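You operate a simulated robot arm through the tools that you are given. There is no shell and no other tool.

Carry out the task below with a simulated robot arm. There is one attempt and no reset: what you move stays moved.

Task
Probe both green bottles in the blue rack and sort them.
Fine: probe at the shoulder; a wall under the printed least means the red tray, else the green; probe back in its stand.

Only the result counts: the job must be done as asked and must still hold three seconds after the hand-in. Knocking over, shifting, dropping, spilling or breaking anything else fails it.

Robot
A 7-joint arm with a two-finger parallel gripper, fixed in place. Base frame: the origin is at the foot of the arm, x ahead of it, y to its left, z up; the work surface is at about z = 0.005. Readings come in m, rad, newtons and seconds.
With the tool pointing down near the work surface it reaches from about 0.22 to 0.58 m from the base axis. Its first joint turns from -1.152 to 1.152 rad. Payload 2.5 kg.
The tool frame sits at the grasp point between the pads (the TCP): z along the fingers, y along the line on which they close. The tips reach 0.023 m beyond it. Largest opening 0.094 m; finger width 0.038, thickness 0.01; the body of the gripper, 0.054 by 0.096 m, starts 0.039 m behind the TCP.
Orientation is that of the tool frame in the base frame, as a unit quaternion [w, x, y, z]. With the fingers straight down and closing along the base's y, the tool's x points along the base's -x, its y along +y and its z along -z.

Tools
- The arm moves only by the tool apply_moves. Its argument "rows" is a list of rows, each a list of 7 numbers: the shift along the tool's x, y, z in units of 150 mm (1.0 is 150 mm), then the turn, a rotation vector about the tool's x, y, z in units of 60 degrees (1.0 is 60 degrees), then the finger opening in m, from 0 to 0.094. In form: [[dx, dy, dz, rx, ry, rz, grip], ...]. A call has 1 to 20 rows; each row is the pose to reach, as a shift and turn from the pose commanded when the call began, along the tool's axes at that moment. A call with a number of a shift or a turn outside -1 to 1 is refused whole. Each row takes 0.2 s and may step no farther than 0.05 m and 0.15 rad from the row before; otherwise, or with a gripper value out of range, the whole call is refused. A pose out of reach is approached as far as the arm can. The call stops where the force on the tool passes 40 N (or 10 N more than at its start, if that is more) or the arm is blocked; 0.2 s more then pass. Each finger travels about 0.108 m/s and halts on what it meets, pressing with about 32 N; the grip force reading is that of the motor and also rises with nothing between the fingers. The clock runs only during rows and for 0.2 s after the last one: add rows that repeat a pose to give the fingers time. It gives the time, the measured TCP pose, the force on the tool (base axes), the opening and the grip force at its end, in the units of the frame above (readings bear some noise), with the torque about the TCP (base axes, N m) and any sound that the robot's microphone picked up, and new pictures: "show" is both (left out), scene, wrist or none.
- Cameras (640 x 400 px; columns grow to the right, rows downward): "scene" is fixed at [0.1114, -0.3974, 0.5554]; the picture's right is [0.89, -0.46, 0.00], its down [-0.22, -0.41, -0.88] and it looks along [0.41, 0.78, -0.47] (base axes); focal length 321 px, centre (320, 200). "wrist" rides on the gripper at [0.086, 0.016, -0.075] in the tool frame; the picture's right is [-0.18, 0.98, 0.00], its down [-0.58, -0.11, -0.81] and it looks along [-0.79, -0.15, 0.59] (tool axes); focal length 243 px, centre (320, 200). There is no depth. A picture from a camera that has moved, and an enlarged one, comes with that camera's place and axes in the base frame and with its lens.
- enlarge(camera, box): a new picture of the part [left, top, right, bottom] of that camera's present view, enlarged. It takes no simulated time.
- job_done(): hands the job in; it is judged then, once.

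Nothing tells you positions but the pictures and the camera data. Unless the task says otherwise, let go and move clear before handing in.

The tools are called after "Call:" as name(argument=value, ...) on one line, values as JSON. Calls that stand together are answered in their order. apply_moves: Moves the arm, as the interface text tells. Its arguments: {"type":"object","properties":{"rows":{"type":"array","items":{"type":"array","items":{"type":"number"}}},"show":{"type":"string","enum":["both","scene","wrist","none"]}},"required":["rows"]} The other tools are called the same way: enlarge (camera, box) takes an enlarged picture of a part of a camera's view; job_done () hands the job in.

At the start:

```text
time: 0.0
tcp_pos: [0.4468, -0.0016, 0.4033]
ee_rot: [0.0, 0.0, 1.0, 0.001]
contact_force: [0.5, -1.1, 0.3]
moment: [0.01, 0.01, 0.0]
finger_gap: 0.0942
finger_force: 0.2
```

scene: 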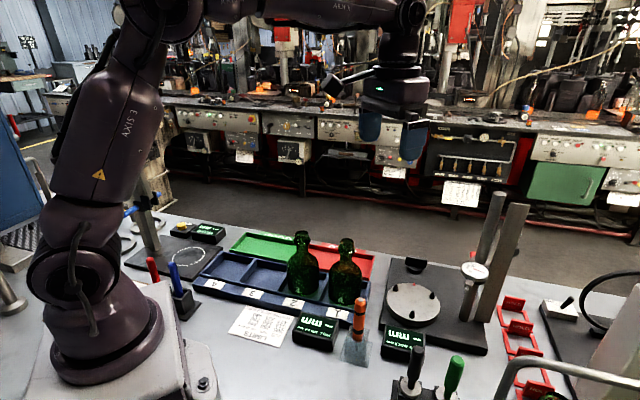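
wrist: 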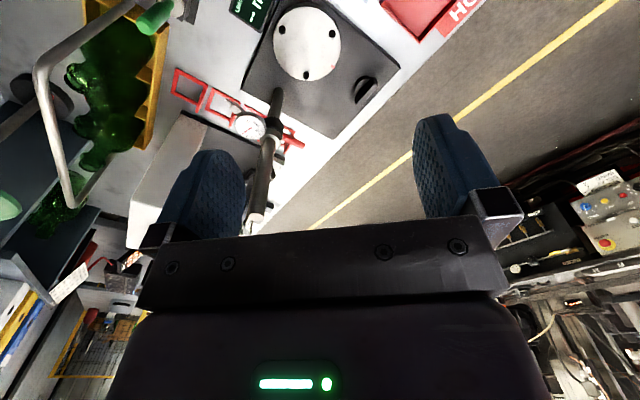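

I see a bench with a blue rack holding two green bottles, trays (green and red) behind it, and several instruments. First I'll enlarge the views to read labels and identify the probe.

Call:
enlarge(camera="scene", box=[200, 220, 400, 345])

Call:
enlarge(camera="scene", box=[280, 280, 480, 400])

Call:
enlarge(camera="scene", box=[120, 200, 320, 325])

Call:
enlarge(camera="scene", box=[220, 290, 320, 352])

Call:
enlarge(camera="wrist", box=[0, 0, 320, 200])

```text
3.20 times, centred on (300, 282) of scene
camera zoom: at [0.1114, -0.3974, 0.5554], right [0.89, -0.46, 0.0], down [-0.22, -0.41, -0.88], along [0.41, 0.78, -0.47], focal length 1026 px, centre (384, -64)
```

zoom: 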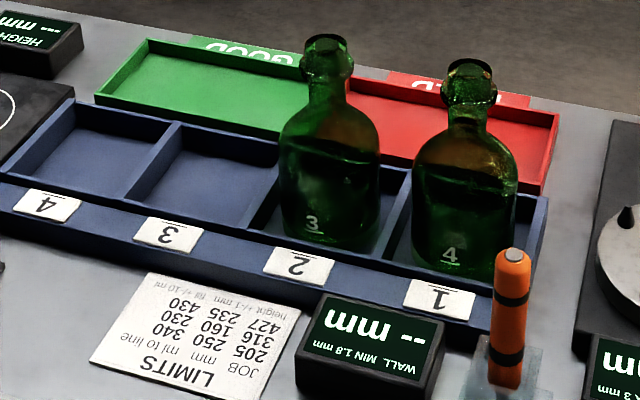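

```text
3.20 times, centred on (380, 340) of scene
camera zoom: at [0.1114, -0.3974, 0.5554], right [0.89, -0.46, 0.0], down [-0.22, -0.41, -0.88], along [0.41, 0.78, -0.47], focal length 1026 px, centre (128, -248)
```

zoom: 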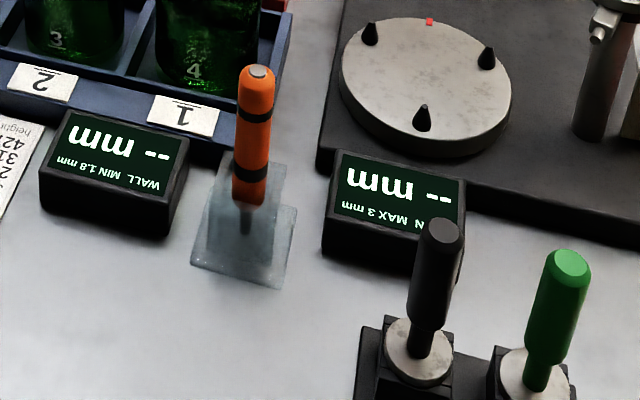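

```text
3.20 times, centred on (220, 262) of scene
camera zoom: at [0.1114, -0.3974, 0.5554], right [0.89, -0.46, 0.0], down [-0.22, -0.41, -0.88], along [0.41, 0.78, -0.47], focal length 1026 px, centre (640, 0)
```

zoom: 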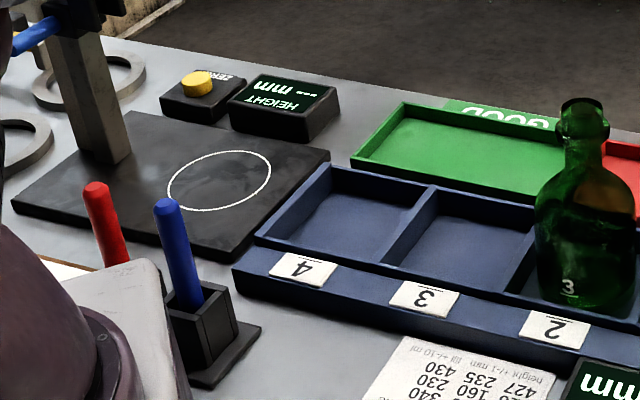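

```text
6.40 times, centred on (270, 321) of scene
camera zoom: at [0.1114, -0.3974, 0.5554], right [0.89, -0.46, 0.0], down [-0.22, -0.41, -0.88], along [0.41, 0.78, -0.47], focal length 2053 px, centre (640, -574)
```

zoom: 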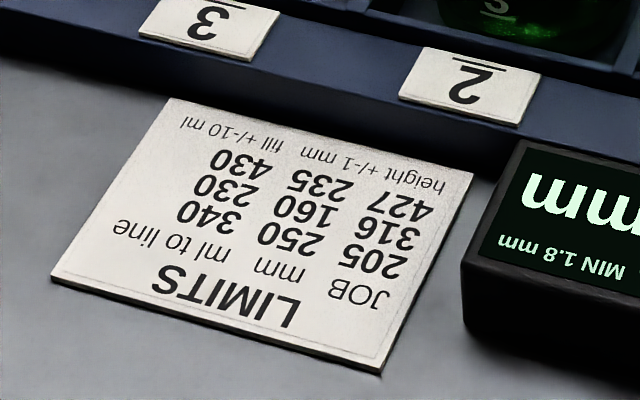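

```text
2.00 times, centred on (160, 100) of wrist
camera zoom: at [0.3602, 0.0142, 0.4782], right [0.18, 0.98, 0.0], down [0.58, -0.11, 0.81], along [0.79, -0.15, -0.59], focal length 485 px, centre (640, 400)
```

zoom: 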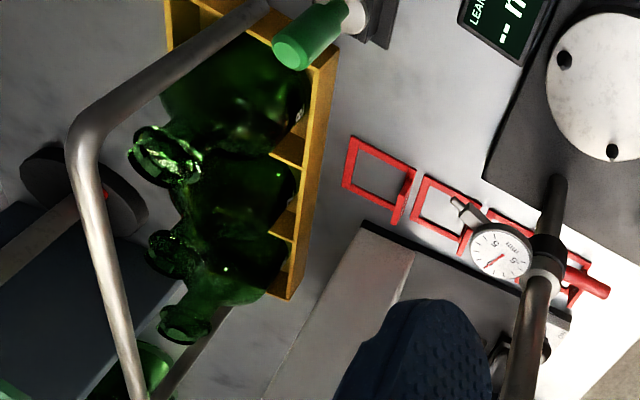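

The orange pen by the "WALL MIN 1.8 mm" display is taken to be the wall probe, standing near (0.357, -0.073); bottles "4" and "3" stand in bays 1 and 2 near (0.41, 0.056) and (0.33, 0.12). I'll zoom in further for accurate geometry before moving.

Call:
enlarge(camera="scene", box=[325, 290, 405, 375])

Call:
enlarge(camera="scene", box=[270, 225, 390, 315])

Call:
enlarge(camera="scene", box=[285, 305, 375, 360])

Call:
enlarge(camera="scene", box=[380, 180, 640, 400])

```text
4.71 times, centred on (365, 332) of scene
camera zoom: at [0.1114, -0.3974, 0.5554], right [0.89, -0.46, 0.0], down [-0.22, -0.41, -0.88], along [0.41, 0.78, -0.47], focal length 1509 px, centre (108, -424)
```

zoom: 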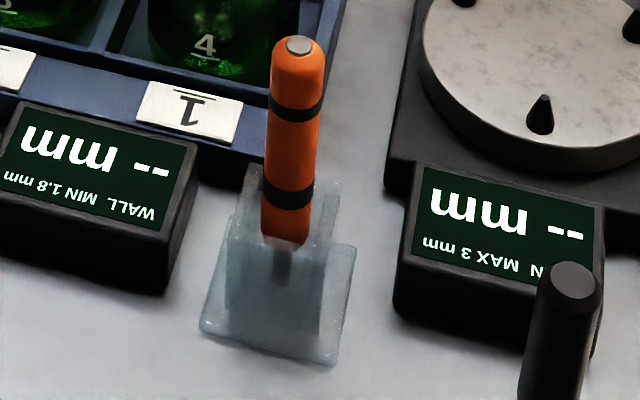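

```text
4.44 times, centred on (330, 270) of scene
camera zoom: at [0.1114, -0.3974, 0.5554], right [0.89, -0.46, 0.0], down [-0.22, -0.41, -0.88], along [0.41, 0.78, -0.47], focal length 1426 px, centre (276, -111)
```

zoom: 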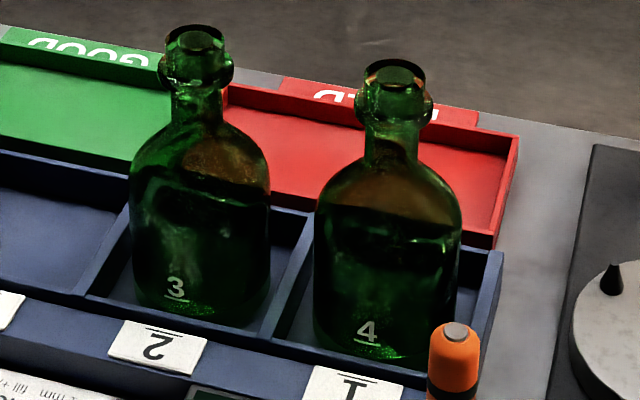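

```text
7.11 times, centred on (330, 332) of scene
camera zoom: at [0.1114, -0.3974, 0.5554], right [0.89, -0.46, 0.0], down [-0.22, -0.41, -0.88], along [0.41, 0.78, -0.47], focal length 2281 px, centre (249, -742)
```

zoom: 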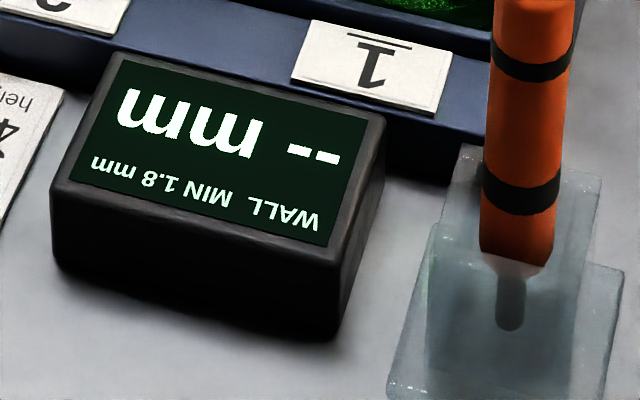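

```text
1.82 times, centred on (510, 290) of scene
camera zoom: at [0.1114, -0.3974, 0.5554], right [0.89, -0.46, 0.0], down [-0.22, -0.41, -0.88], along [0.41, 0.78, -0.47], focal length 583 px, centre (-26, 36)
```

zoom: 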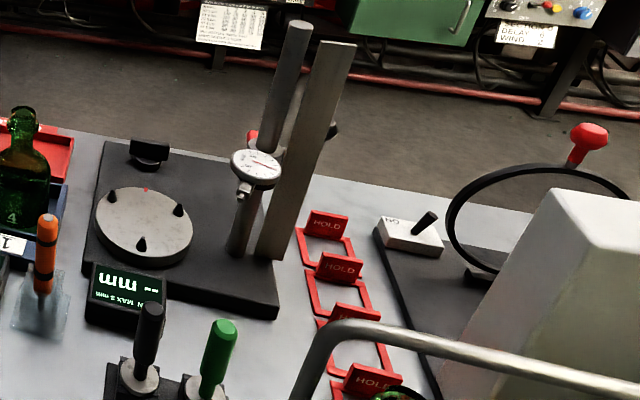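

The probe handle appears to run from z≈0.04 to 0.15 with its tip in a glassy stand block; bottles are ~0.07 m wide with lips at z≈0.175. I'll move above the probe and look with the wrist camera to refine its place.

Call:
apply_moves(rows=[[0.116, -0.092, 0.19, 0, 0, 0, 0.08], [0.232, -0.184, 0.38, 0, 0, 0, 0.07], [0.348, -0.276, 0.57, 0, 0, 0, 0.06], [0.464, -0.368, 0.76, 0, 0, 0, 0.06], [0.58, -0.46, 0.95, 0, 0, 0, 0.06], [0.58, -0.46, 0.95, 0, 0, 0, 0.06]])

```text
time: 1.4
tcp_pos: [0.3572, -0.0712, 0.2603]
ee_rot: [-0.001, 0.0, 1.0, 0.0]
contact_force: [0.3, 1.1, 1.4]
moment: [-0.02, 0.02, -0.01]
finger_gap: 0.0601
finger_force: 0.1
camera wrist: at [0.2704, -0.0558, 0.3346], right [0.18, 0.98, 0.0], down [0.58, -0.11, 0.81], along [0.79, -0.15, -0.59], focal length 243 px, centre (320, 200)
```

scene: 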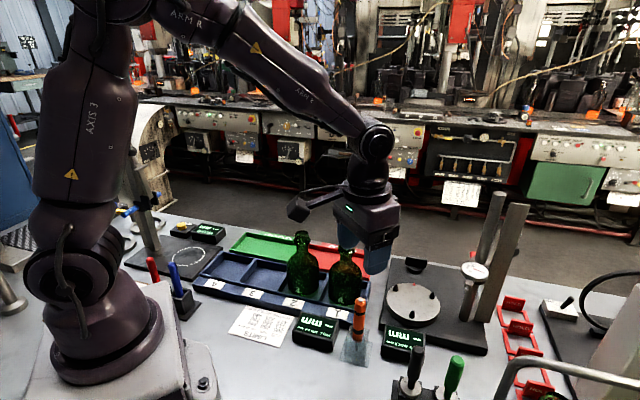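
wrist: 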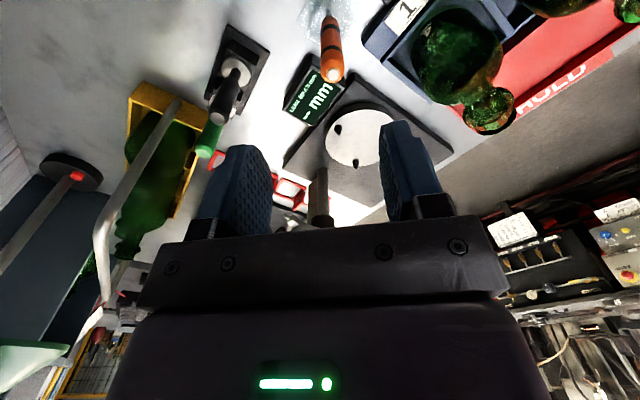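

The probe is seen just below in the wrist view, near the expected spot. I'll zoom in on it and the bottles to refine.

Call:
enlarge(camera="wrist", box=[270, 0, 400, 90])

Call:
enlarge(camera="wrist", box=[360, 0, 560, 140])

Call:
enlarge(camera="scene", box=[270, 220, 410, 310])

```text
4.44 times, centred on (335, 45) of wrist
camera zoom: at [0.2704, -0.0558, 0.3346], right [0.18, 0.98, 0.0], down [0.58, -0.11, 0.81], along [0.79, -0.15, -0.59], focal length 1078 px, centre (253, 889)
```

zoom: 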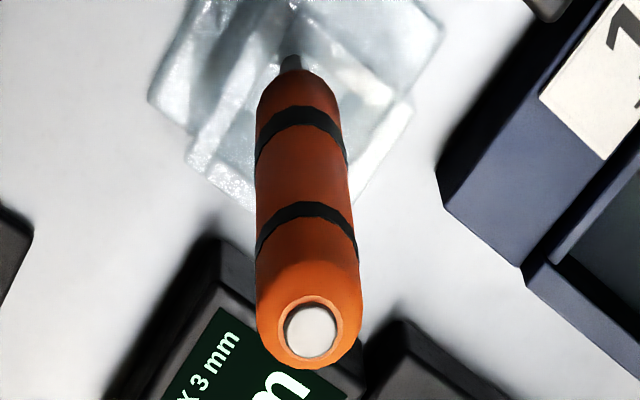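

```text
2.86 times, centred on (460, 70) of wrist
camera zoom: at [0.2704, -0.0558, 0.3346], right [0.18, 0.98, 0.0], down [0.58, -0.11, 0.81], along [0.79, -0.15, -0.59], focal length 693 px, centre (-80, 571)
```

zoom: 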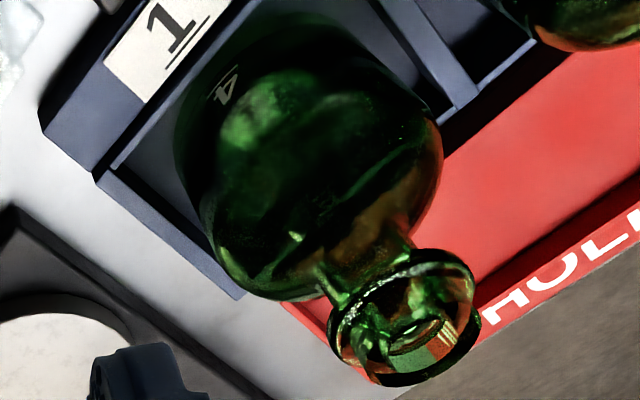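

```text
4.44 times, centred on (340, 265) of scene
camera zoom: at [0.1114, -0.3974, 0.5554], right [0.89, -0.46, 0.0], down [-0.22, -0.41, -0.88], along [0.41, 0.78, -0.47], focal length 1426 px, centre (231, -89)
```

zoom: 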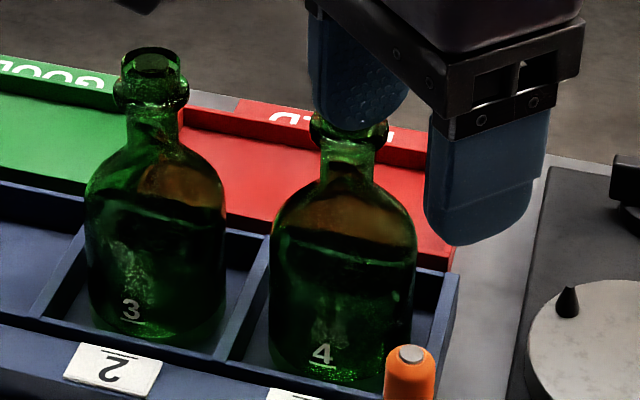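

The wrist view puts the probe at about (0.366, -0.0635), top between z 0.137 and 0.15. I'll go lower over it and re-measure.

Call:
apply_moves(rows=[[-0.03, 0.026, 0.23, 0, 0, 0, 0.06], [-0.06, 0.051, 0.45, 0, 0, 0, 0.06], [-0.06, 0.051, 0.45, 0, 0, 0, 0.06]])

Call:
enlarge(camera="wrist", box=[240, 60, 400, 160])

Call:
enlarge(camera="scene", box=[310, 240, 410, 370])

```text
time: 2.2
tcp_pos: [0.3667, -0.0638, 0.1943]
ee_rot: [0.0, -0.001, 1.0, 0.0]
contact_force: [0.1, -0.5, -0.3]
moment: [-0.01, 0.02, 0.04]
finger_gap: 0.0601
finger_force: 0.1
camera wrist: at [0.2807, -0.0478, 0.2679], right [0.18, 0.98, 0.0], down [0.58, -0.11, 0.81], along [0.79, -0.15, -0.59], focal length 243 px, centre (320, 200)
```

scene: 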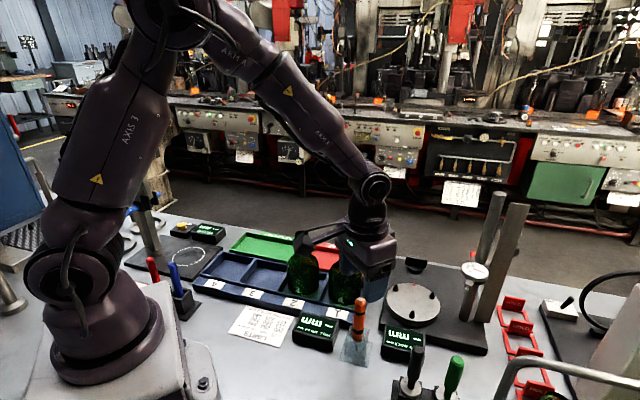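
wrist: 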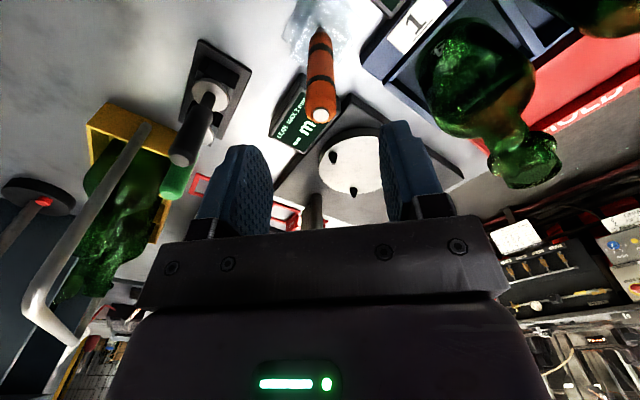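

```text
4.00 times, centred on (320, 110) of wrist
camera zoom: at [0.2807, -0.0478, 0.2679], right [0.18, 0.98, 0.0], down [0.58, -0.11, 0.81], along [0.79, -0.15, -0.59], focal length 970 px, centre (320, 560)
```

zoom: 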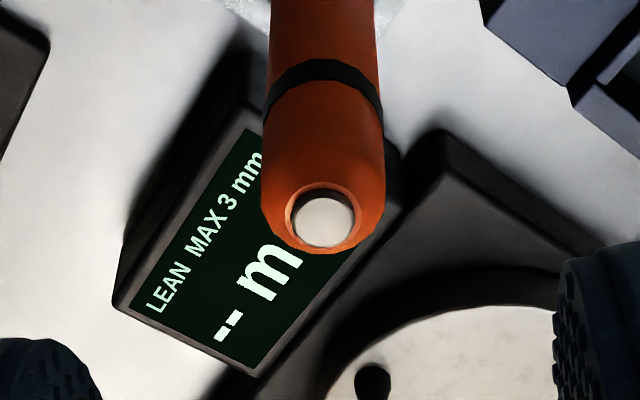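

```text
3.08 times, centred on (360, 305) of scene
camera zoom: at [0.1114, -0.3974, 0.5554], right [0.89, -0.46, 0.0], down [-0.22, -0.41, -0.88], along [0.41, 0.78, -0.47], focal length 987 px, centre (197, -123)
```

zoom: 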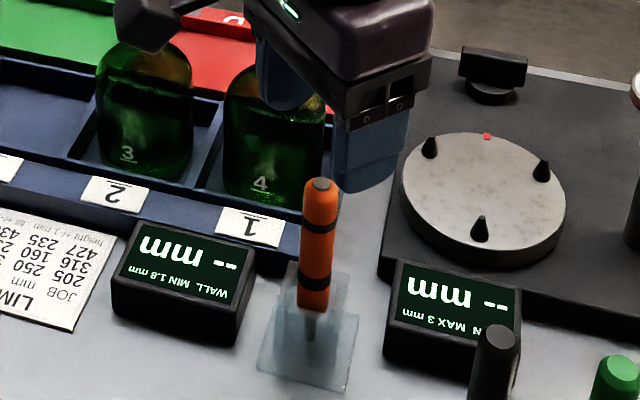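

Triangulated, the probe stands upright at about (0.368, -0.0633), top near z 0.138. I'll lower around the handle to TCP z≈0.112 and close on it.

Call:
apply_moves(rows=[[-0.009, 0.003, 0.2, 0, 0, 0, 0.06], [-0.009, 0.003, 0.4, 0, 0, 0, 0.06], [-0.009, 0.003, 0.547, 0, 0, 0, 0.06], [-0.009, 0.003, 0.547, 0, 0, 0, 0.06]])

Call:
enlarge(camera="wrist", box=[200, 60, 440, 220])

Call:
enlarge(camera="scene", box=[310, 240, 410, 370])

```text
time: 3.2
tcp_pos: [0.3685, -0.0647, 0.1123]
ee_rot: [0.0, 0.0, 1.0, -0.001]
contact_force: [-1.0, 0.6, 1.8]
moment: [0.02, 0.0, 0.02]
finger_gap: 0.0601
finger_force: 0.0
camera wrist: at [0.2823, -0.0482, 0.1861], right [0.18, 0.98, 0.0], down [0.58, -0.11, 0.81], along [0.79, -0.15, -0.59], focal length 243 px, centre (320, 200)
```

scene: 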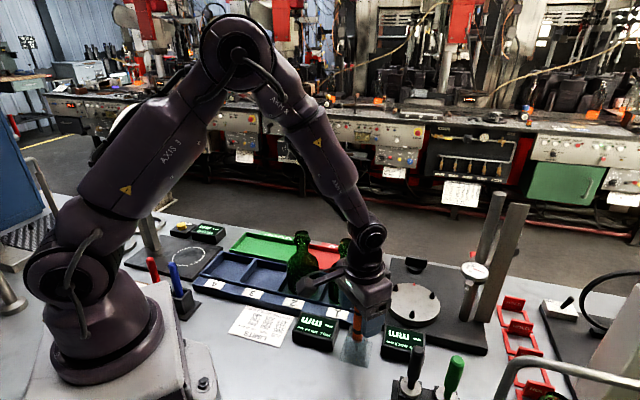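
wrist: 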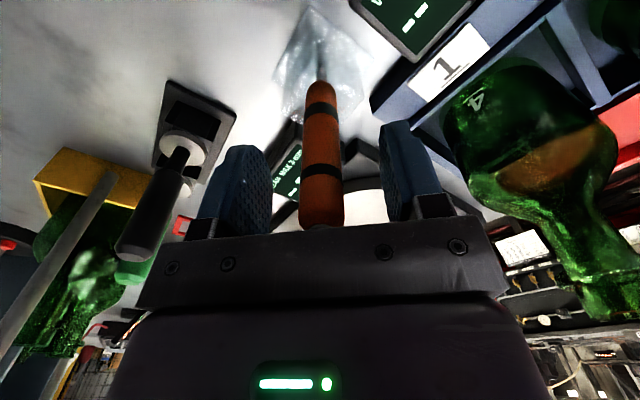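

```text
2.50 times, centred on (320, 140) of wrist
camera zoom: at [0.2823, -0.0482, 0.1861], right [0.18, 0.98, 0.0], down [0.58, -0.11, 0.81], along [0.79, -0.15, -0.59], focal length 606 px, centre (320, 350)
```

zoom: 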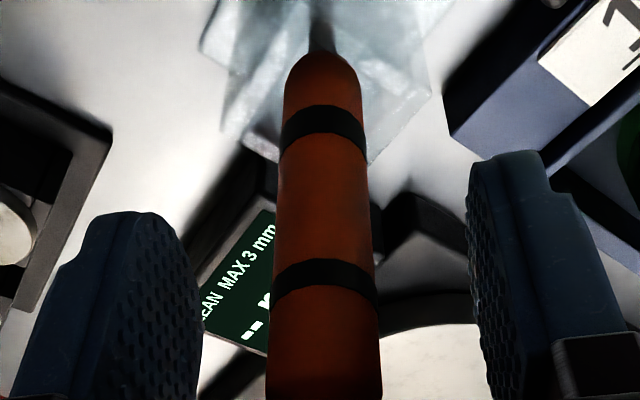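

```text
3.08 times, centred on (360, 305) of scene
camera zoom: at [0.1114, -0.3974, 0.5554], right [0.89, -0.46, 0.0], down [-0.22, -0.41, -0.88], along [0.41, 0.78, -0.47], focal length 987 px, centre (197, -123)
```

zoom: 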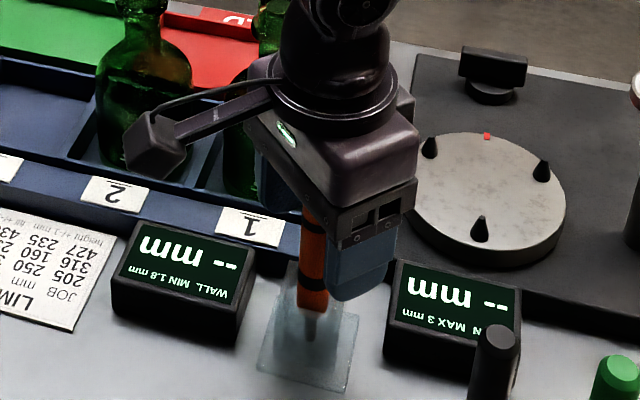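

The handle is centred between the pads. Closing now.

Call:
apply_moves(rows=[[0, 0, 0, 0, 0, 0, 0.03], [0, 0, 0, 0, 0, 0, 0.01], [0, 0, 0, 0, 0, 0, 0.0], [0, 0, 0, 0, 0, 0, 0.0]])

```text
time: 4.2
tcp_pos: [0.3679, -0.0647, 0.1121]
ee_rot: [0.0, 0.0, 1.0, 0.0]
contact_force: [0.1, 0.2, 0.8]
moment: [-0.09, 0.02, 0.02]
finger_gap: 0.0186
finger_force: 32.2
camera wrist: at [0.2823, -0.0482, 0.1865], right [0.18, 0.98, 0.0], down [0.58, -0.11, 0.81], along [0.79, -0.15, -0.59], focal length 243 px, centre (320, 200)
```

scene: 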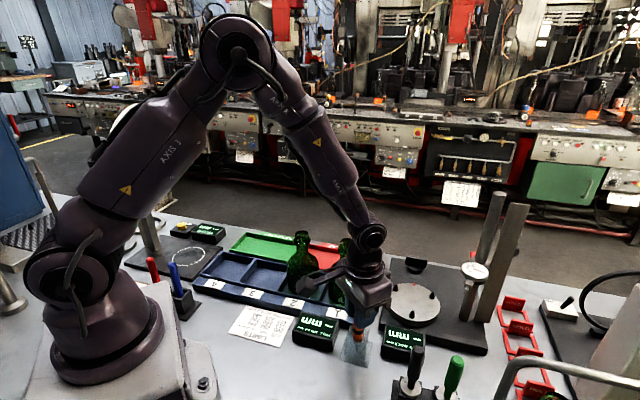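
wrist: 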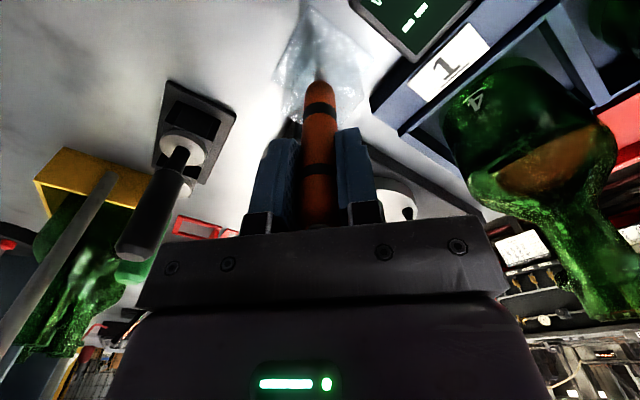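

The probe is held (gap 18.6 mm). I'll lift it straight up out of its stand and look at the tip.

Call:
apply_moves(rows=[[0, 0, -0.1, 0, 0, 0, 0.0], [0, 0, -0.25, 0, 0, 0, 0.0], [0, 0, -0.45, 0, 0, 0, 0.0], [0, 0, -0.7, 0, 0, 0, 0.0], [0, 0, -0.95, 0, 0, 0, 0.0], [0, 0, -0.95, 0, 0, 0, 0.0]])

Call:
enlarge(camera="scene", box=[310, 200, 430, 350])

Call:
enlarge(camera="wrist", box=[240, 40, 400, 240])

Call:
enlarge(camera="wrist", box=[380, 0, 580, 140])

```text
time: 5.6
tcp_pos: [0.369, -0.062, 0.2543]
ee_rot: [0.0, 0.0, 1.0, 0.0]
contact_force: [-0.8, 0.3, -1.0]
moment: [0.04, -0.03, 0.0]
finger_gap: 0.0185
finger_force: 31.9
camera wrist: at [0.2838, -0.0458, 0.329], right [0.18, 0.98, 0.0], down [0.58, -0.11, 0.81], along [0.79, -0.15, -0.59], focal length 243 px, centre (320, 200)
```

scene: 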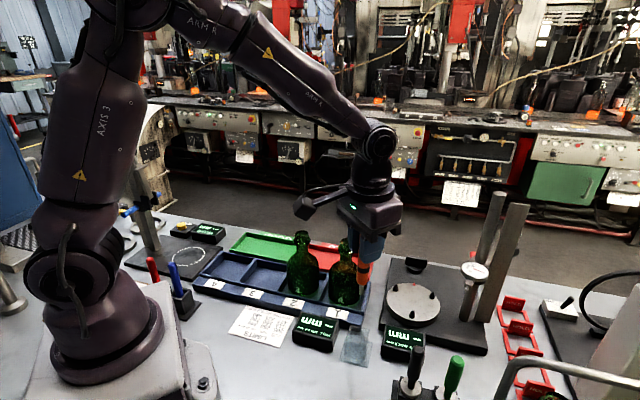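
wrist: 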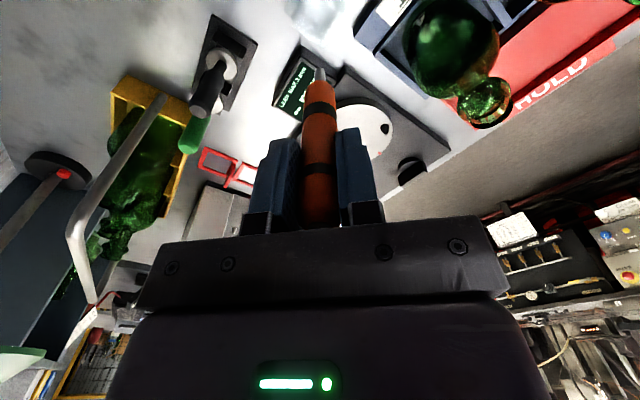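

```text
2.67 times, centred on (370, 275) of scene
camera zoom: at [0.1114, -0.3974, 0.5554], right [0.89, -0.46, 0.0], down [-0.22, -0.41, -0.88], along [0.41, 0.78, -0.47], focal length 855 px, centre (187, 0)
```

zoom: 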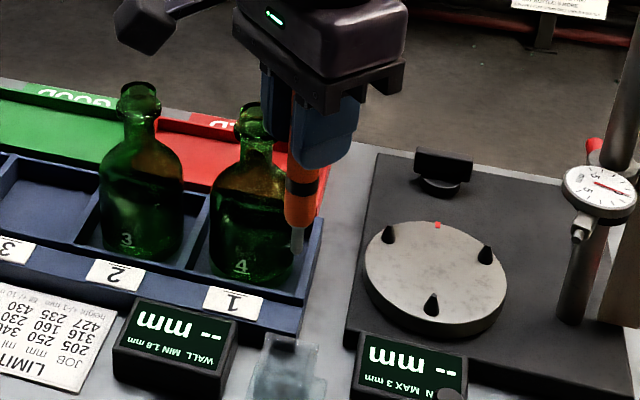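

```text
2.00 times, centred on (320, 140) of wrist
camera zoom: at [0.2838, -0.0458, 0.329], right [0.18, 0.98, 0.0], down [0.58, -0.11, 0.81], along [0.79, -0.15, -0.59], focal length 485 px, centre (320, 320)
```

zoom: 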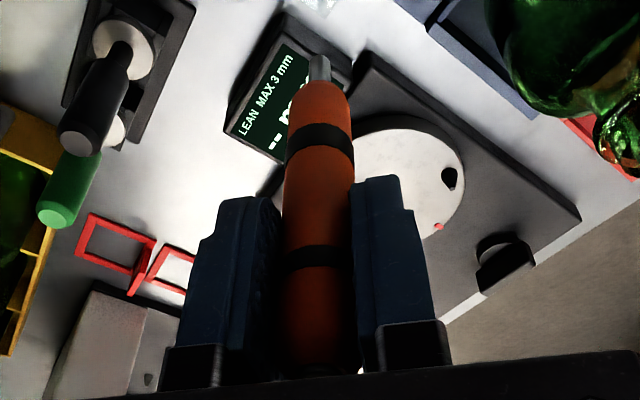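

```text
2.86 times, centred on (480, 70) of wrist
camera zoom: at [0.2838, -0.0458, 0.329], right [0.18, 0.98, 0.0], down [0.58, -0.11, 0.81], along [0.79, -0.15, -0.59], focal length 693 px, centre (-137, 571)
```

zoom: 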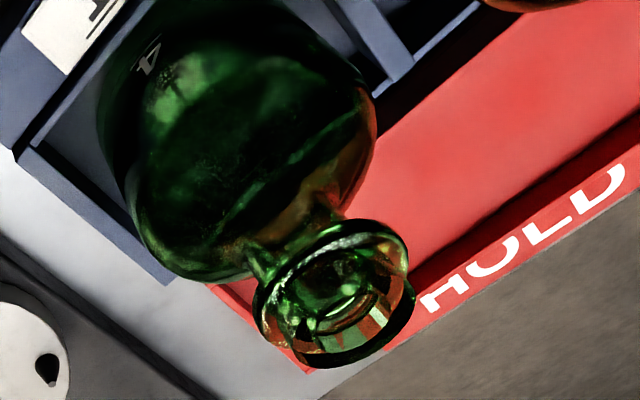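

The probe is out; its tip is about 0.105 m below the grasp point. Bottle "4" triangulates to (0.411, 0.058) with lip top at z≈0.17 and shoulder about z 0.09–0.12. I'll tilt the probe 40° toward the bottle from the base side, at a standoff from the shoulder.

Call:
apply_moves(rows=[[0.1, 0.1, 0.0, 0, -0.13, 0, 0.0], [0.22, 0.3, 0.0, 0, -0.267, 0, 0.0], [0.34, 0.5, 0.05, 0, -0.4, 0, 0.0], [0.46, 0.65, 0.1, 0, -0.533, 0, 0.0], [0.563, 0.8, 0.189, 0, -0.667, 0, 0.0], [0.563, 0.8, 0.189, 0, -0.667, 0, 0.0]])

Call:
enlarge(camera="scene", box=[250, 200, 410, 320])

Call:
enlarge(camera="wrist", box=[220, 40, 460, 200])

```text
time: 7.0
tcp_pos: [0.3143, 0.0576, 0.2286]
ee_rot: [0.322, 0.008, 0.947, -0.013]
contact_force: [0.8, 0.6, 0.5]
moment: [-0.02, 0.05, -0.01]
finger_gap: 0.0185
finger_force: 31.9
out of reach, approached as far as the arm can: row 4, 5, 6
camera wrist: at [0.2009, 0.0762, 0.2348], right [0.17, 0.98, 0.09], down [-0.03, -0.09, 1.0], along [0.99, -0.17, 0.02], focal length 243 px, centre (320, 200)
```

scene: 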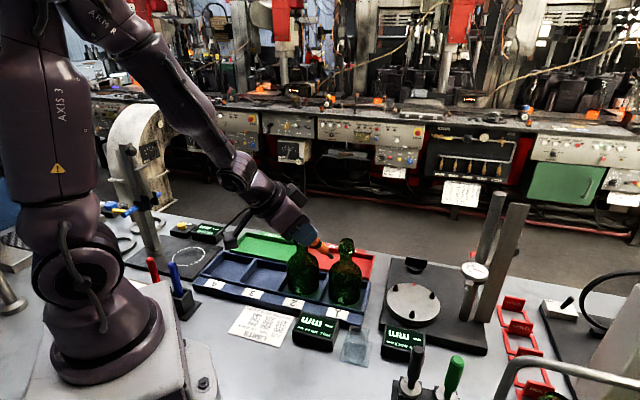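
wrist: 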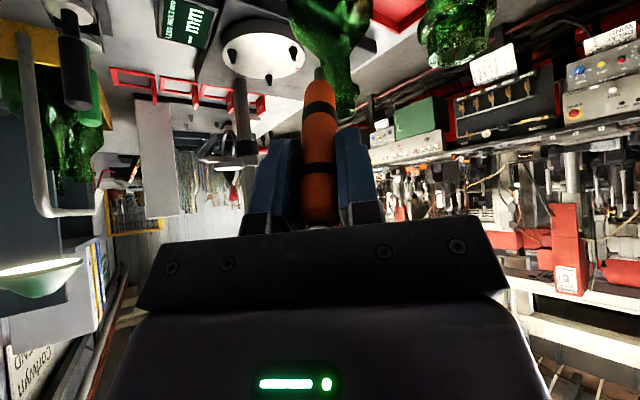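

```text
3.33 times, centred on (330, 260) of scene
camera zoom: at [0.1114, -0.3974, 0.5554], right [0.89, -0.46, 0.0], down [-0.22, -0.41, -0.88], along [0.41, 0.78, -0.47], focal length 1069 px, centre (287, 0)
```

zoom: 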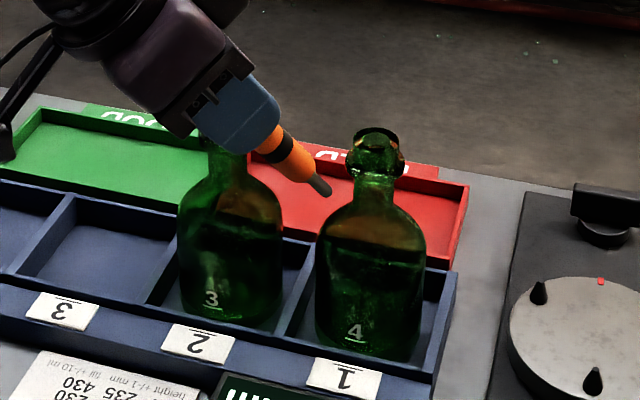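

```text
2.50 times, centred on (340, 120) of wrist
camera zoom: at [0.2009, 0.0762, 0.2348], right [0.17, 0.98, 0.09], down [-0.03, -0.09, 1.0], along [0.99, -0.17, 0.02], focal length 606 px, centre (270, 400)
```

zoom: 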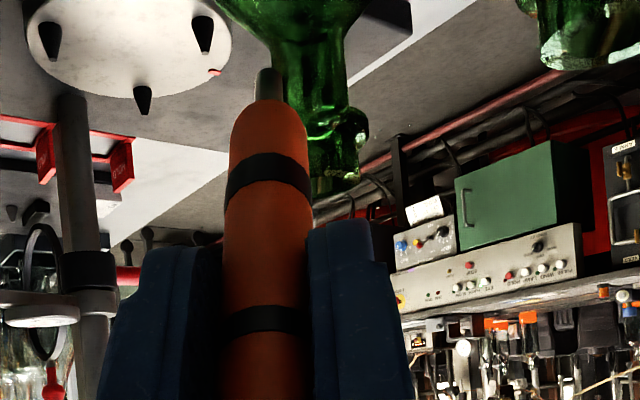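

The 40° tilt at that standoff was out of reach (got to 37.6°), tip hovering near the neck of bottle "4". I'll back up and reduce the tilt to about 28°, checking the commanded state.

Call:
apply_moves(rows=[[-0.065, 0, -0.077, 0, 0.1, 0, 0.0], [-0.129, 0, -0.153, 0, 0.2, 0, 0.0], [-0.129, 0, -0.153, 0, 0.2, 0, 0.0]], show="scene")

```text
time: 7.8
tcp_pos: [0.3148, 0.0491, 0.257]
ee_rot: [0.265, 0.007, 0.964, -0.019]
contact_force: [0.2, -1.0, -0.4]
moment: [0.02, 0.01, 0.03]
finger_gap: 0.0187
finger_force: 31.9
out of reach, approached as far as the arm can: row 1, 2, 3
```

scene: 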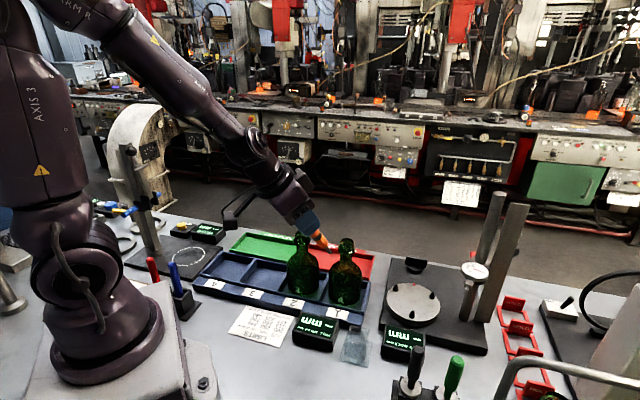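

The arm can't fold that close in (limit ≈0.315 m with outward tilt). I'll return upright and instead approach both bottles from the −y side, tilting sideways.

Call:
apply_moves(rows=[[-0.1, -0.1, 0.0, 0, 0.117, 0, 0.0], [-0.21, -0.2, 0.0, 0, 0.234, 0, 0.0], [-0.32, -0.3, 0.0, 0, 0.35, 0, 0.0], [-0.417, -0.387, 0.003, 0, 0.467, 0, 0.0], [-0.417, -0.387, 0.003, 0, 0.467, 0, 0.0]], show="scene")

```text
time: 9.0
tcp_pos: [0.3676, -0.008, 0.2912]
ee_rot: [0.024, 0.011, 1.0, -0.016]
contact_force: [-0.3, 0.4, -1.0]
moment: [0.0, 0.02, 0.01]
finger_gap: 0.0185
finger_force: 31.9
```

scene: 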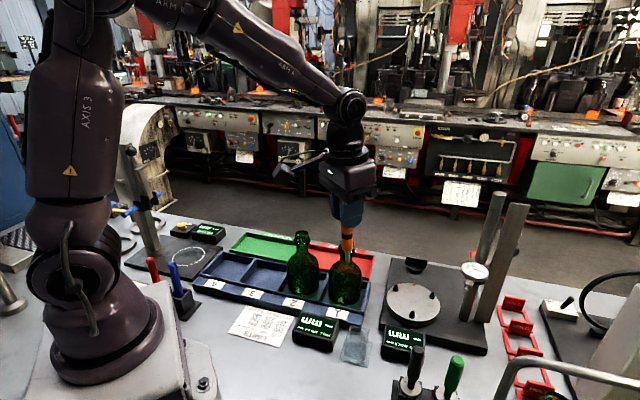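

The arm is upright again at (0.368, -0.008, 0.291) with a slight residual tilt. I'll square it up and move to the −y side of bottle "4".

Call:
apply_moves(rows=[[-0.1, -0.16, 0.03, -0.0306, 0.0458, -0.021, 0.0], [-0.2, -0.32, 0.1, -0.0306, 0.0458, -0.021, 0.0], [-0.293, -0.469, 0.171, -0.0306, 0.0458, -0.021, 0.0], [-0.293, -0.469, 0.171, -0.0306, 0.0458, -0.021, 0.0]], show="scene")

```text
time: 10.0
tcp_pos: [0.4094, -0.0795, 0.2683]
ee_rot: [0.001, 0.0, 1.0, -0.001]
contact_force: [-0.1, -0.5, -0.6]
moment: [0.03, -0.01, 0.0]
finger_gap: 0.0186
finger_force: 32.1
```

scene: 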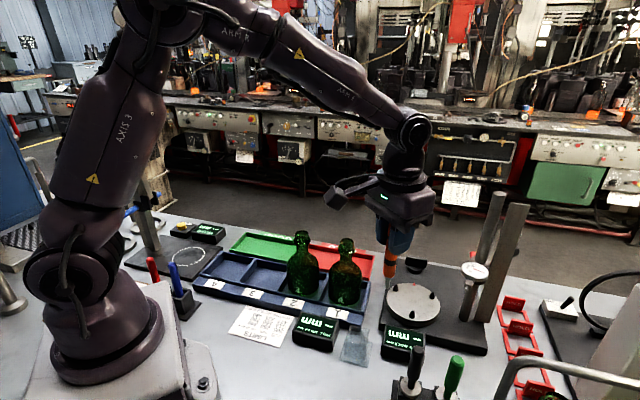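

Upright at (0.409, -0.08, 0.268). Now tilting 40° sideways so the tip points at the shoulder of bottle "4" with ~5 cm standoff.

Call:
apply_moves(rows=[[0, 0, 0.05, -0.133, 0, 0, 0.0], [0, 0.02, 0.1, -0.267, 0, 0, 0.0], [-0.005, 0.04, 0.16, -0.4, 0, 0, 0.0], [-0.01, 0.06, 0.22, -0.533, 0, 0, 0.0], [-0.01, 0.073, 0.28, -0.667, 0, 0, 0.0], [-0.01, 0.073, 0.28, -0.667, 0, 0, 0.0]])

Call:
enlarge(camera="scene", box=[280, 210, 440, 320])

Call:
enlarge(camera="wrist", box=[220, 20, 460, 180])

```text
time: 11.4
tcp_pos: [0.4142, -0.0698, 0.2278]
ee_rot: [0.001, 0.0, 0.94, 0.342]
contact_force: [0.3, -0.7, -1.5]
moment: [-0.02, 0.01, -0.02]
finger_gap: 0.0186
finger_force: 31.7
camera wrist: at [0.3274, -0.1051, 0.2941], right [0.18, 0.75, 0.63], down [0.58, -0.6, 0.55], along [0.79, 0.27, -0.55], focal length 243 px, centre (320, 200)
```

scene: 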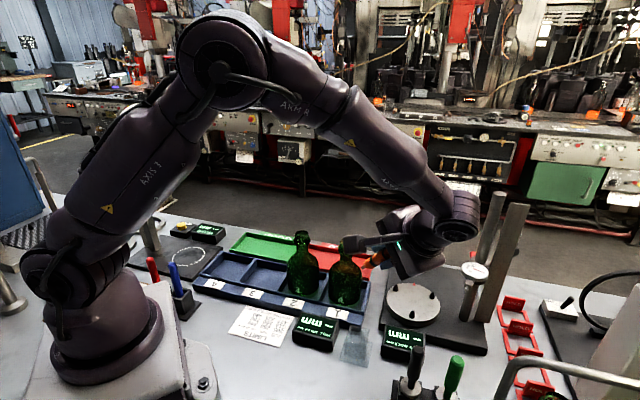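
wrist: 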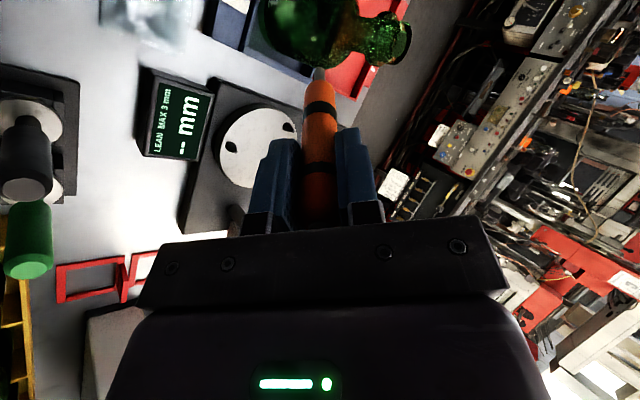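

```text
3.64 times, centred on (360, 265) of scene
camera zoom: at [0.1114, -0.3974, 0.5554], right [0.89, -0.46, 0.0], down [-0.22, -0.41, -0.88], along [0.41, 0.78, -0.47], focal length 1166 px, centre (174, -36)
```

zoom: 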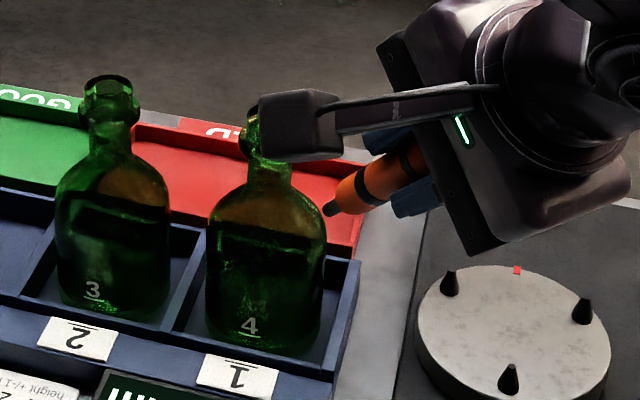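

```text
2.50 times, centred on (340, 100) of wrist
camera zoom: at [0.3274, -0.1051, 0.2941], right [0.18, 0.75, 0.63], down [0.58, -0.6, 0.55], along [0.79, 0.27, -0.55], focal length 606 px, centre (270, 450)
```

zoom: 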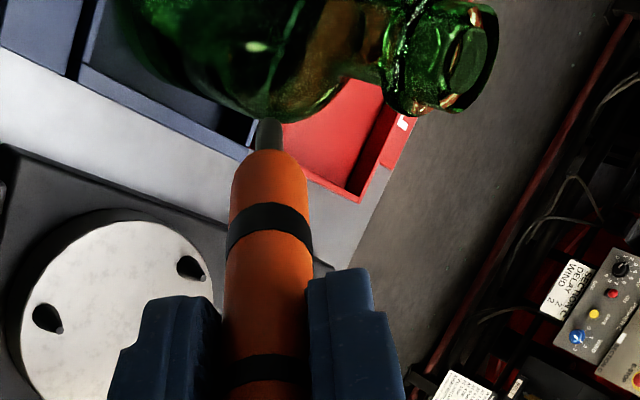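

The probe now points at the shoulder of bottle "4", tip about 5 cm off along its axis. I'll advance 3 cm, then creep in.

Call:
apply_moves(rows=[[0, 0, 0.1, 0, 0, 0, 0.0], [0, 0, 0.2, 0, 0, 0, 0.0], [0, 0, 0.233, 0, 0, 0, 0.0], [0, 0, 0.233, 0, 0, 0, 0.0]])

Call:
enlarge(camera="scene", box=[280, 210, 440, 320])

Call:
enlarge(camera="wrist", box=[240, 0, 440, 125])

```text
time: 12.4
tcp_pos: [0.4123, -0.046, 0.2001]
ee_rot: [0.0, 0.001, 0.94, 0.342]
contact_force: [-0.2, 0.2, -1.2]
moment: [-0.04, -0.01, -0.01]
finger_gap: 0.0189
finger_force: 32.2
camera wrist: at [0.3272, -0.0825, 0.2667], right [0.18, 0.75, 0.63], down [0.58, -0.6, 0.55], along [0.79, 0.27, -0.55], focal length 243 px, centre (320, 200)
```

scene: 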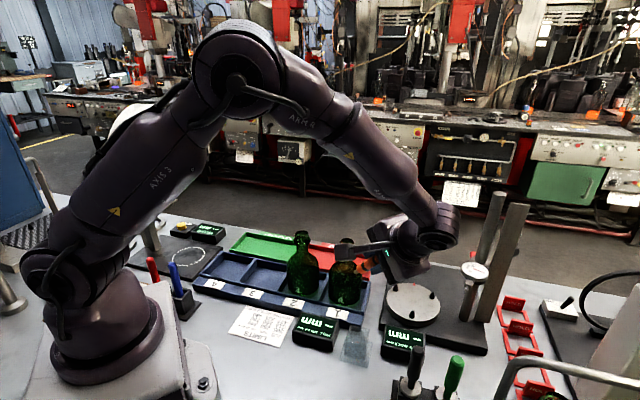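
wrist: 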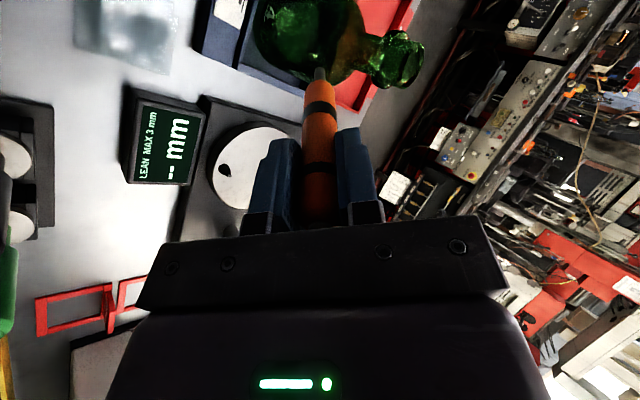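

```text
3.64 times, centred on (360, 265) of scene
camera zoom: at [0.1114, -0.3974, 0.5554], right [0.89, -0.46, 0.0], down [-0.22, -0.41, -0.88], along [0.41, 0.78, -0.47], focal length 1166 px, centre (174, -36)
```

zoom: 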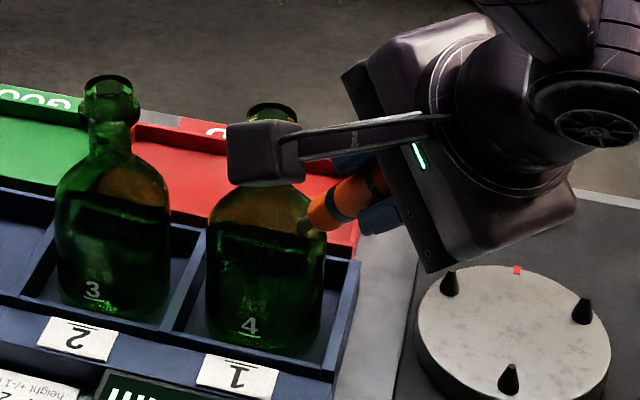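

```text
3.20 times, centred on (340, 62) of wrist
camera zoom: at [0.3272, -0.0825, 0.2667], right [0.18, 0.75, 0.63], down [0.58, -0.6, 0.55], along [0.79, 0.27, -0.55], focal length 776 px, centre (256, 640)
```

zoom: 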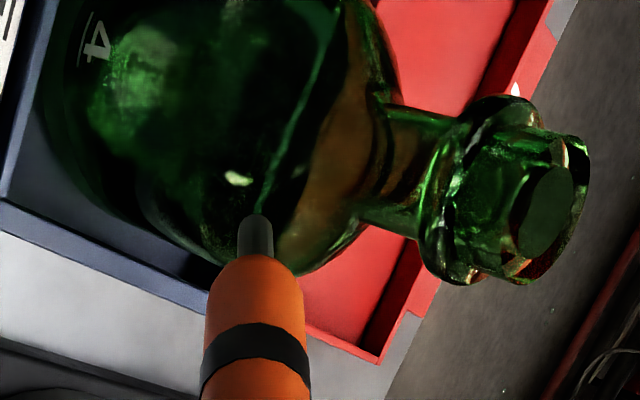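

The tip is ~1.5 cm from the shoulder. Creeping closer in small steps.

Call:
apply_moves(rows=[[0, 0, 0.02, 0, 0, 0, 0.0], [0, 0, 0.04, 0, 0, 0, 0.0], [0, 0, 0.05, 0, 0, 0, 0.0], [0, 0, 0.06, 0, 0, 0, 0.0], [0, 0, 0.06, 0, 0, 0, 0.0]])

Call:
enlarge(camera="scene", box=[280, 230, 400, 350])

Call:
enlarge(camera="wrist", box=[240, 0, 440, 125])

```text
time: 13.6
tcp_pos: [0.4132, -0.0399, 0.1939]
ee_rot: [0.0, 0.0, 0.94, 0.342]
contact_force: [0.4, -0.6, -0.7]
moment: [-0.02, -0.02, 0.01]
finger_gap: 0.0187
finger_force: 31.9
camera wrist: at [0.3271, -0.0762, 0.2615], right [0.18, 0.75, 0.63], down [0.58, -0.6, 0.55], along [0.79, 0.27, -0.55], focal length 243 px, centre (320, 200)
```

scene: 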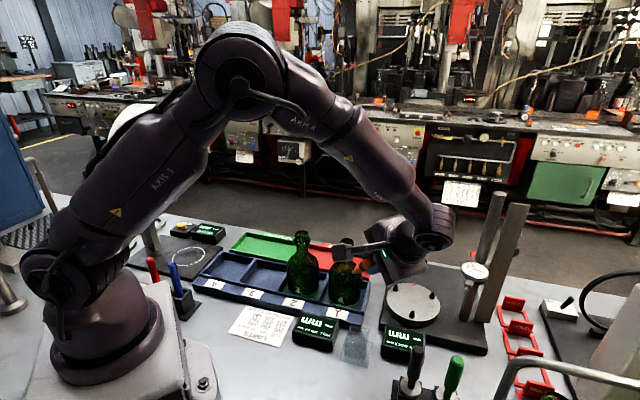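
wrist: 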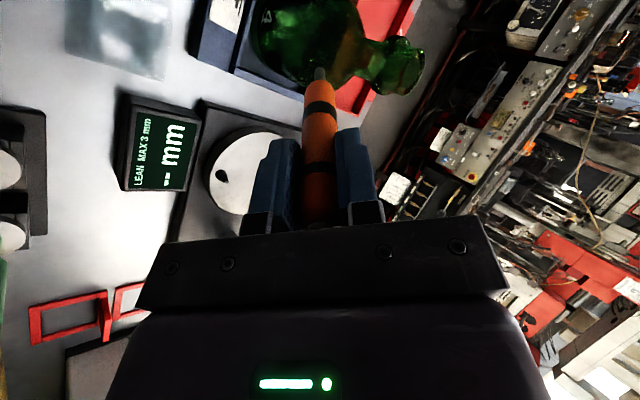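

```text
3.33 times, centred on (340, 290) of scene
camera zoom: at [0.1114, -0.3974, 0.5554], right [0.89, -0.46, 0.0], down [-0.22, -0.41, -0.88], along [0.41, 0.78, -0.47], focal length 1069 px, centre (253, -100)
```

zoom: 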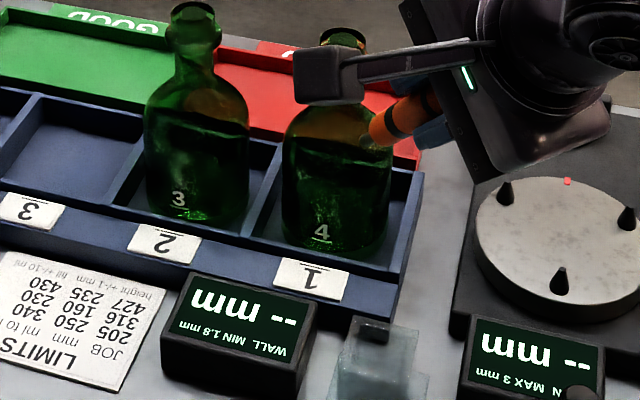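

```text
3.20 times, centred on (340, 62) of wrist
camera zoom: at [0.3271, -0.0762, 0.2615], right [0.18, 0.75, 0.63], down [0.58, -0.6, 0.55], along [0.79, 0.27, -0.55], focal length 776 px, centre (256, 640)
```

zoom: 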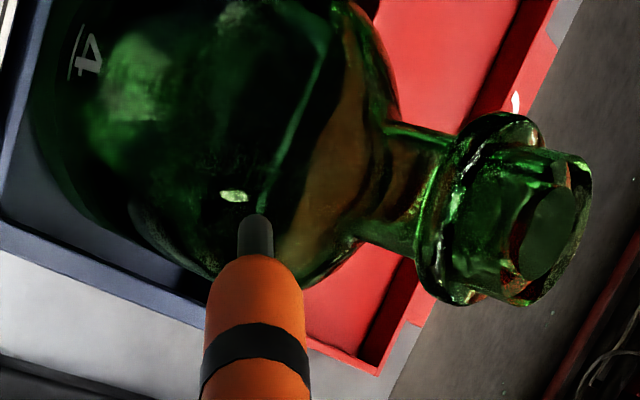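

No contact yet (force ~1 N, display "--"); tip est. ~5 mm away. Stepping 4 mm more.

Call:
apply_moves(rows=[[0, 0, 0.0133, 0, 0, 0, 0.0], [0, 0, 0.0267, 0, 0, 0, 0.0], [0, 0, 0.0267, 0, 0, 0, 0.0]])

Call:
enlarge(camera="scene", box=[280, 230, 400, 350])

Call:
enlarge(camera="wrist", box=[260, 20, 360, 85])

```text
time: 14.4
tcp_pos: [0.4128, -0.0397, 0.1899]
ee_rot: [0.0, 0.001, 0.94, 0.342]
contact_force: [0.3, 0.4, -0.1]
moment: [-0.01, 0.0, 0.02]
finger_gap: 0.0187
finger_force: 31.8
camera wrist: at [0.3274, -0.0746, 0.2576], right [0.18, 0.75, 0.63], down [0.58, -0.6, 0.55], along [0.79, 0.27, -0.55], focal length 243 px, centre (320, 200)
```

scene: 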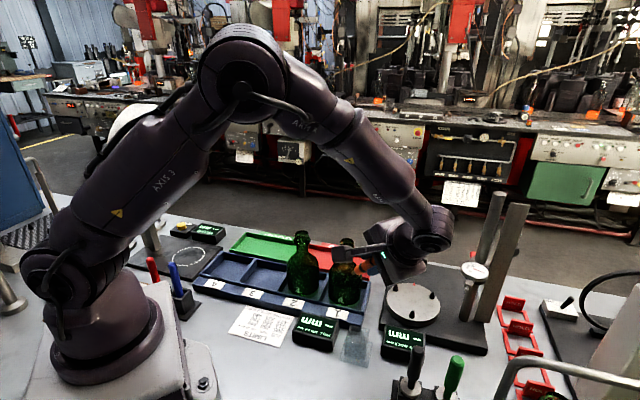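
wrist: 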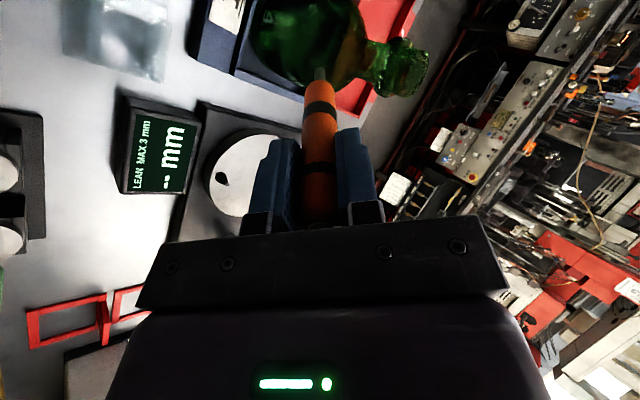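

```text
3.33 times, centred on (340, 290) of scene
camera zoom: at [0.1114, -0.3974, 0.5554], right [0.89, -0.46, 0.0], down [-0.22, -0.41, -0.88], along [0.41, 0.78, -0.47], focal length 1069 px, centre (253, -100)
```

zoom: 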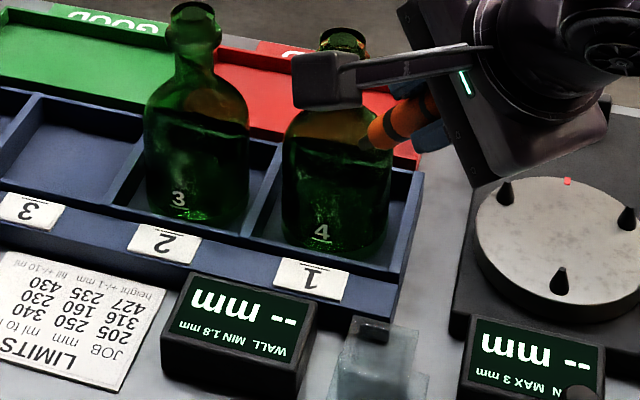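

```text
6.15 times, centred on (310, 52) of wrist
camera zoom: at [0.3274, -0.0746, 0.2576], right [0.18, 0.75, 0.63], down [0.58, -0.6, 0.55], along [0.79, 0.27, -0.55], focal length 1493 px, centre (382, 1108)
```

zoom: 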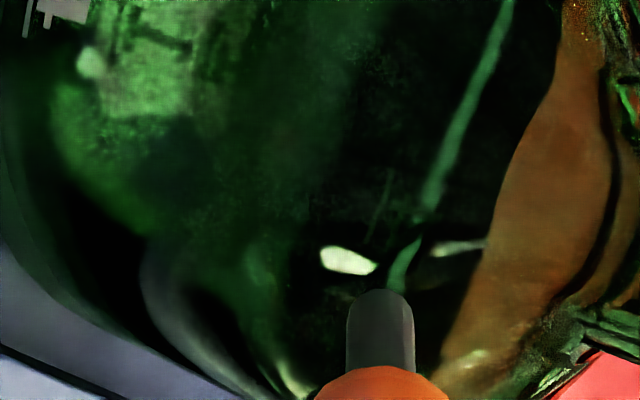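

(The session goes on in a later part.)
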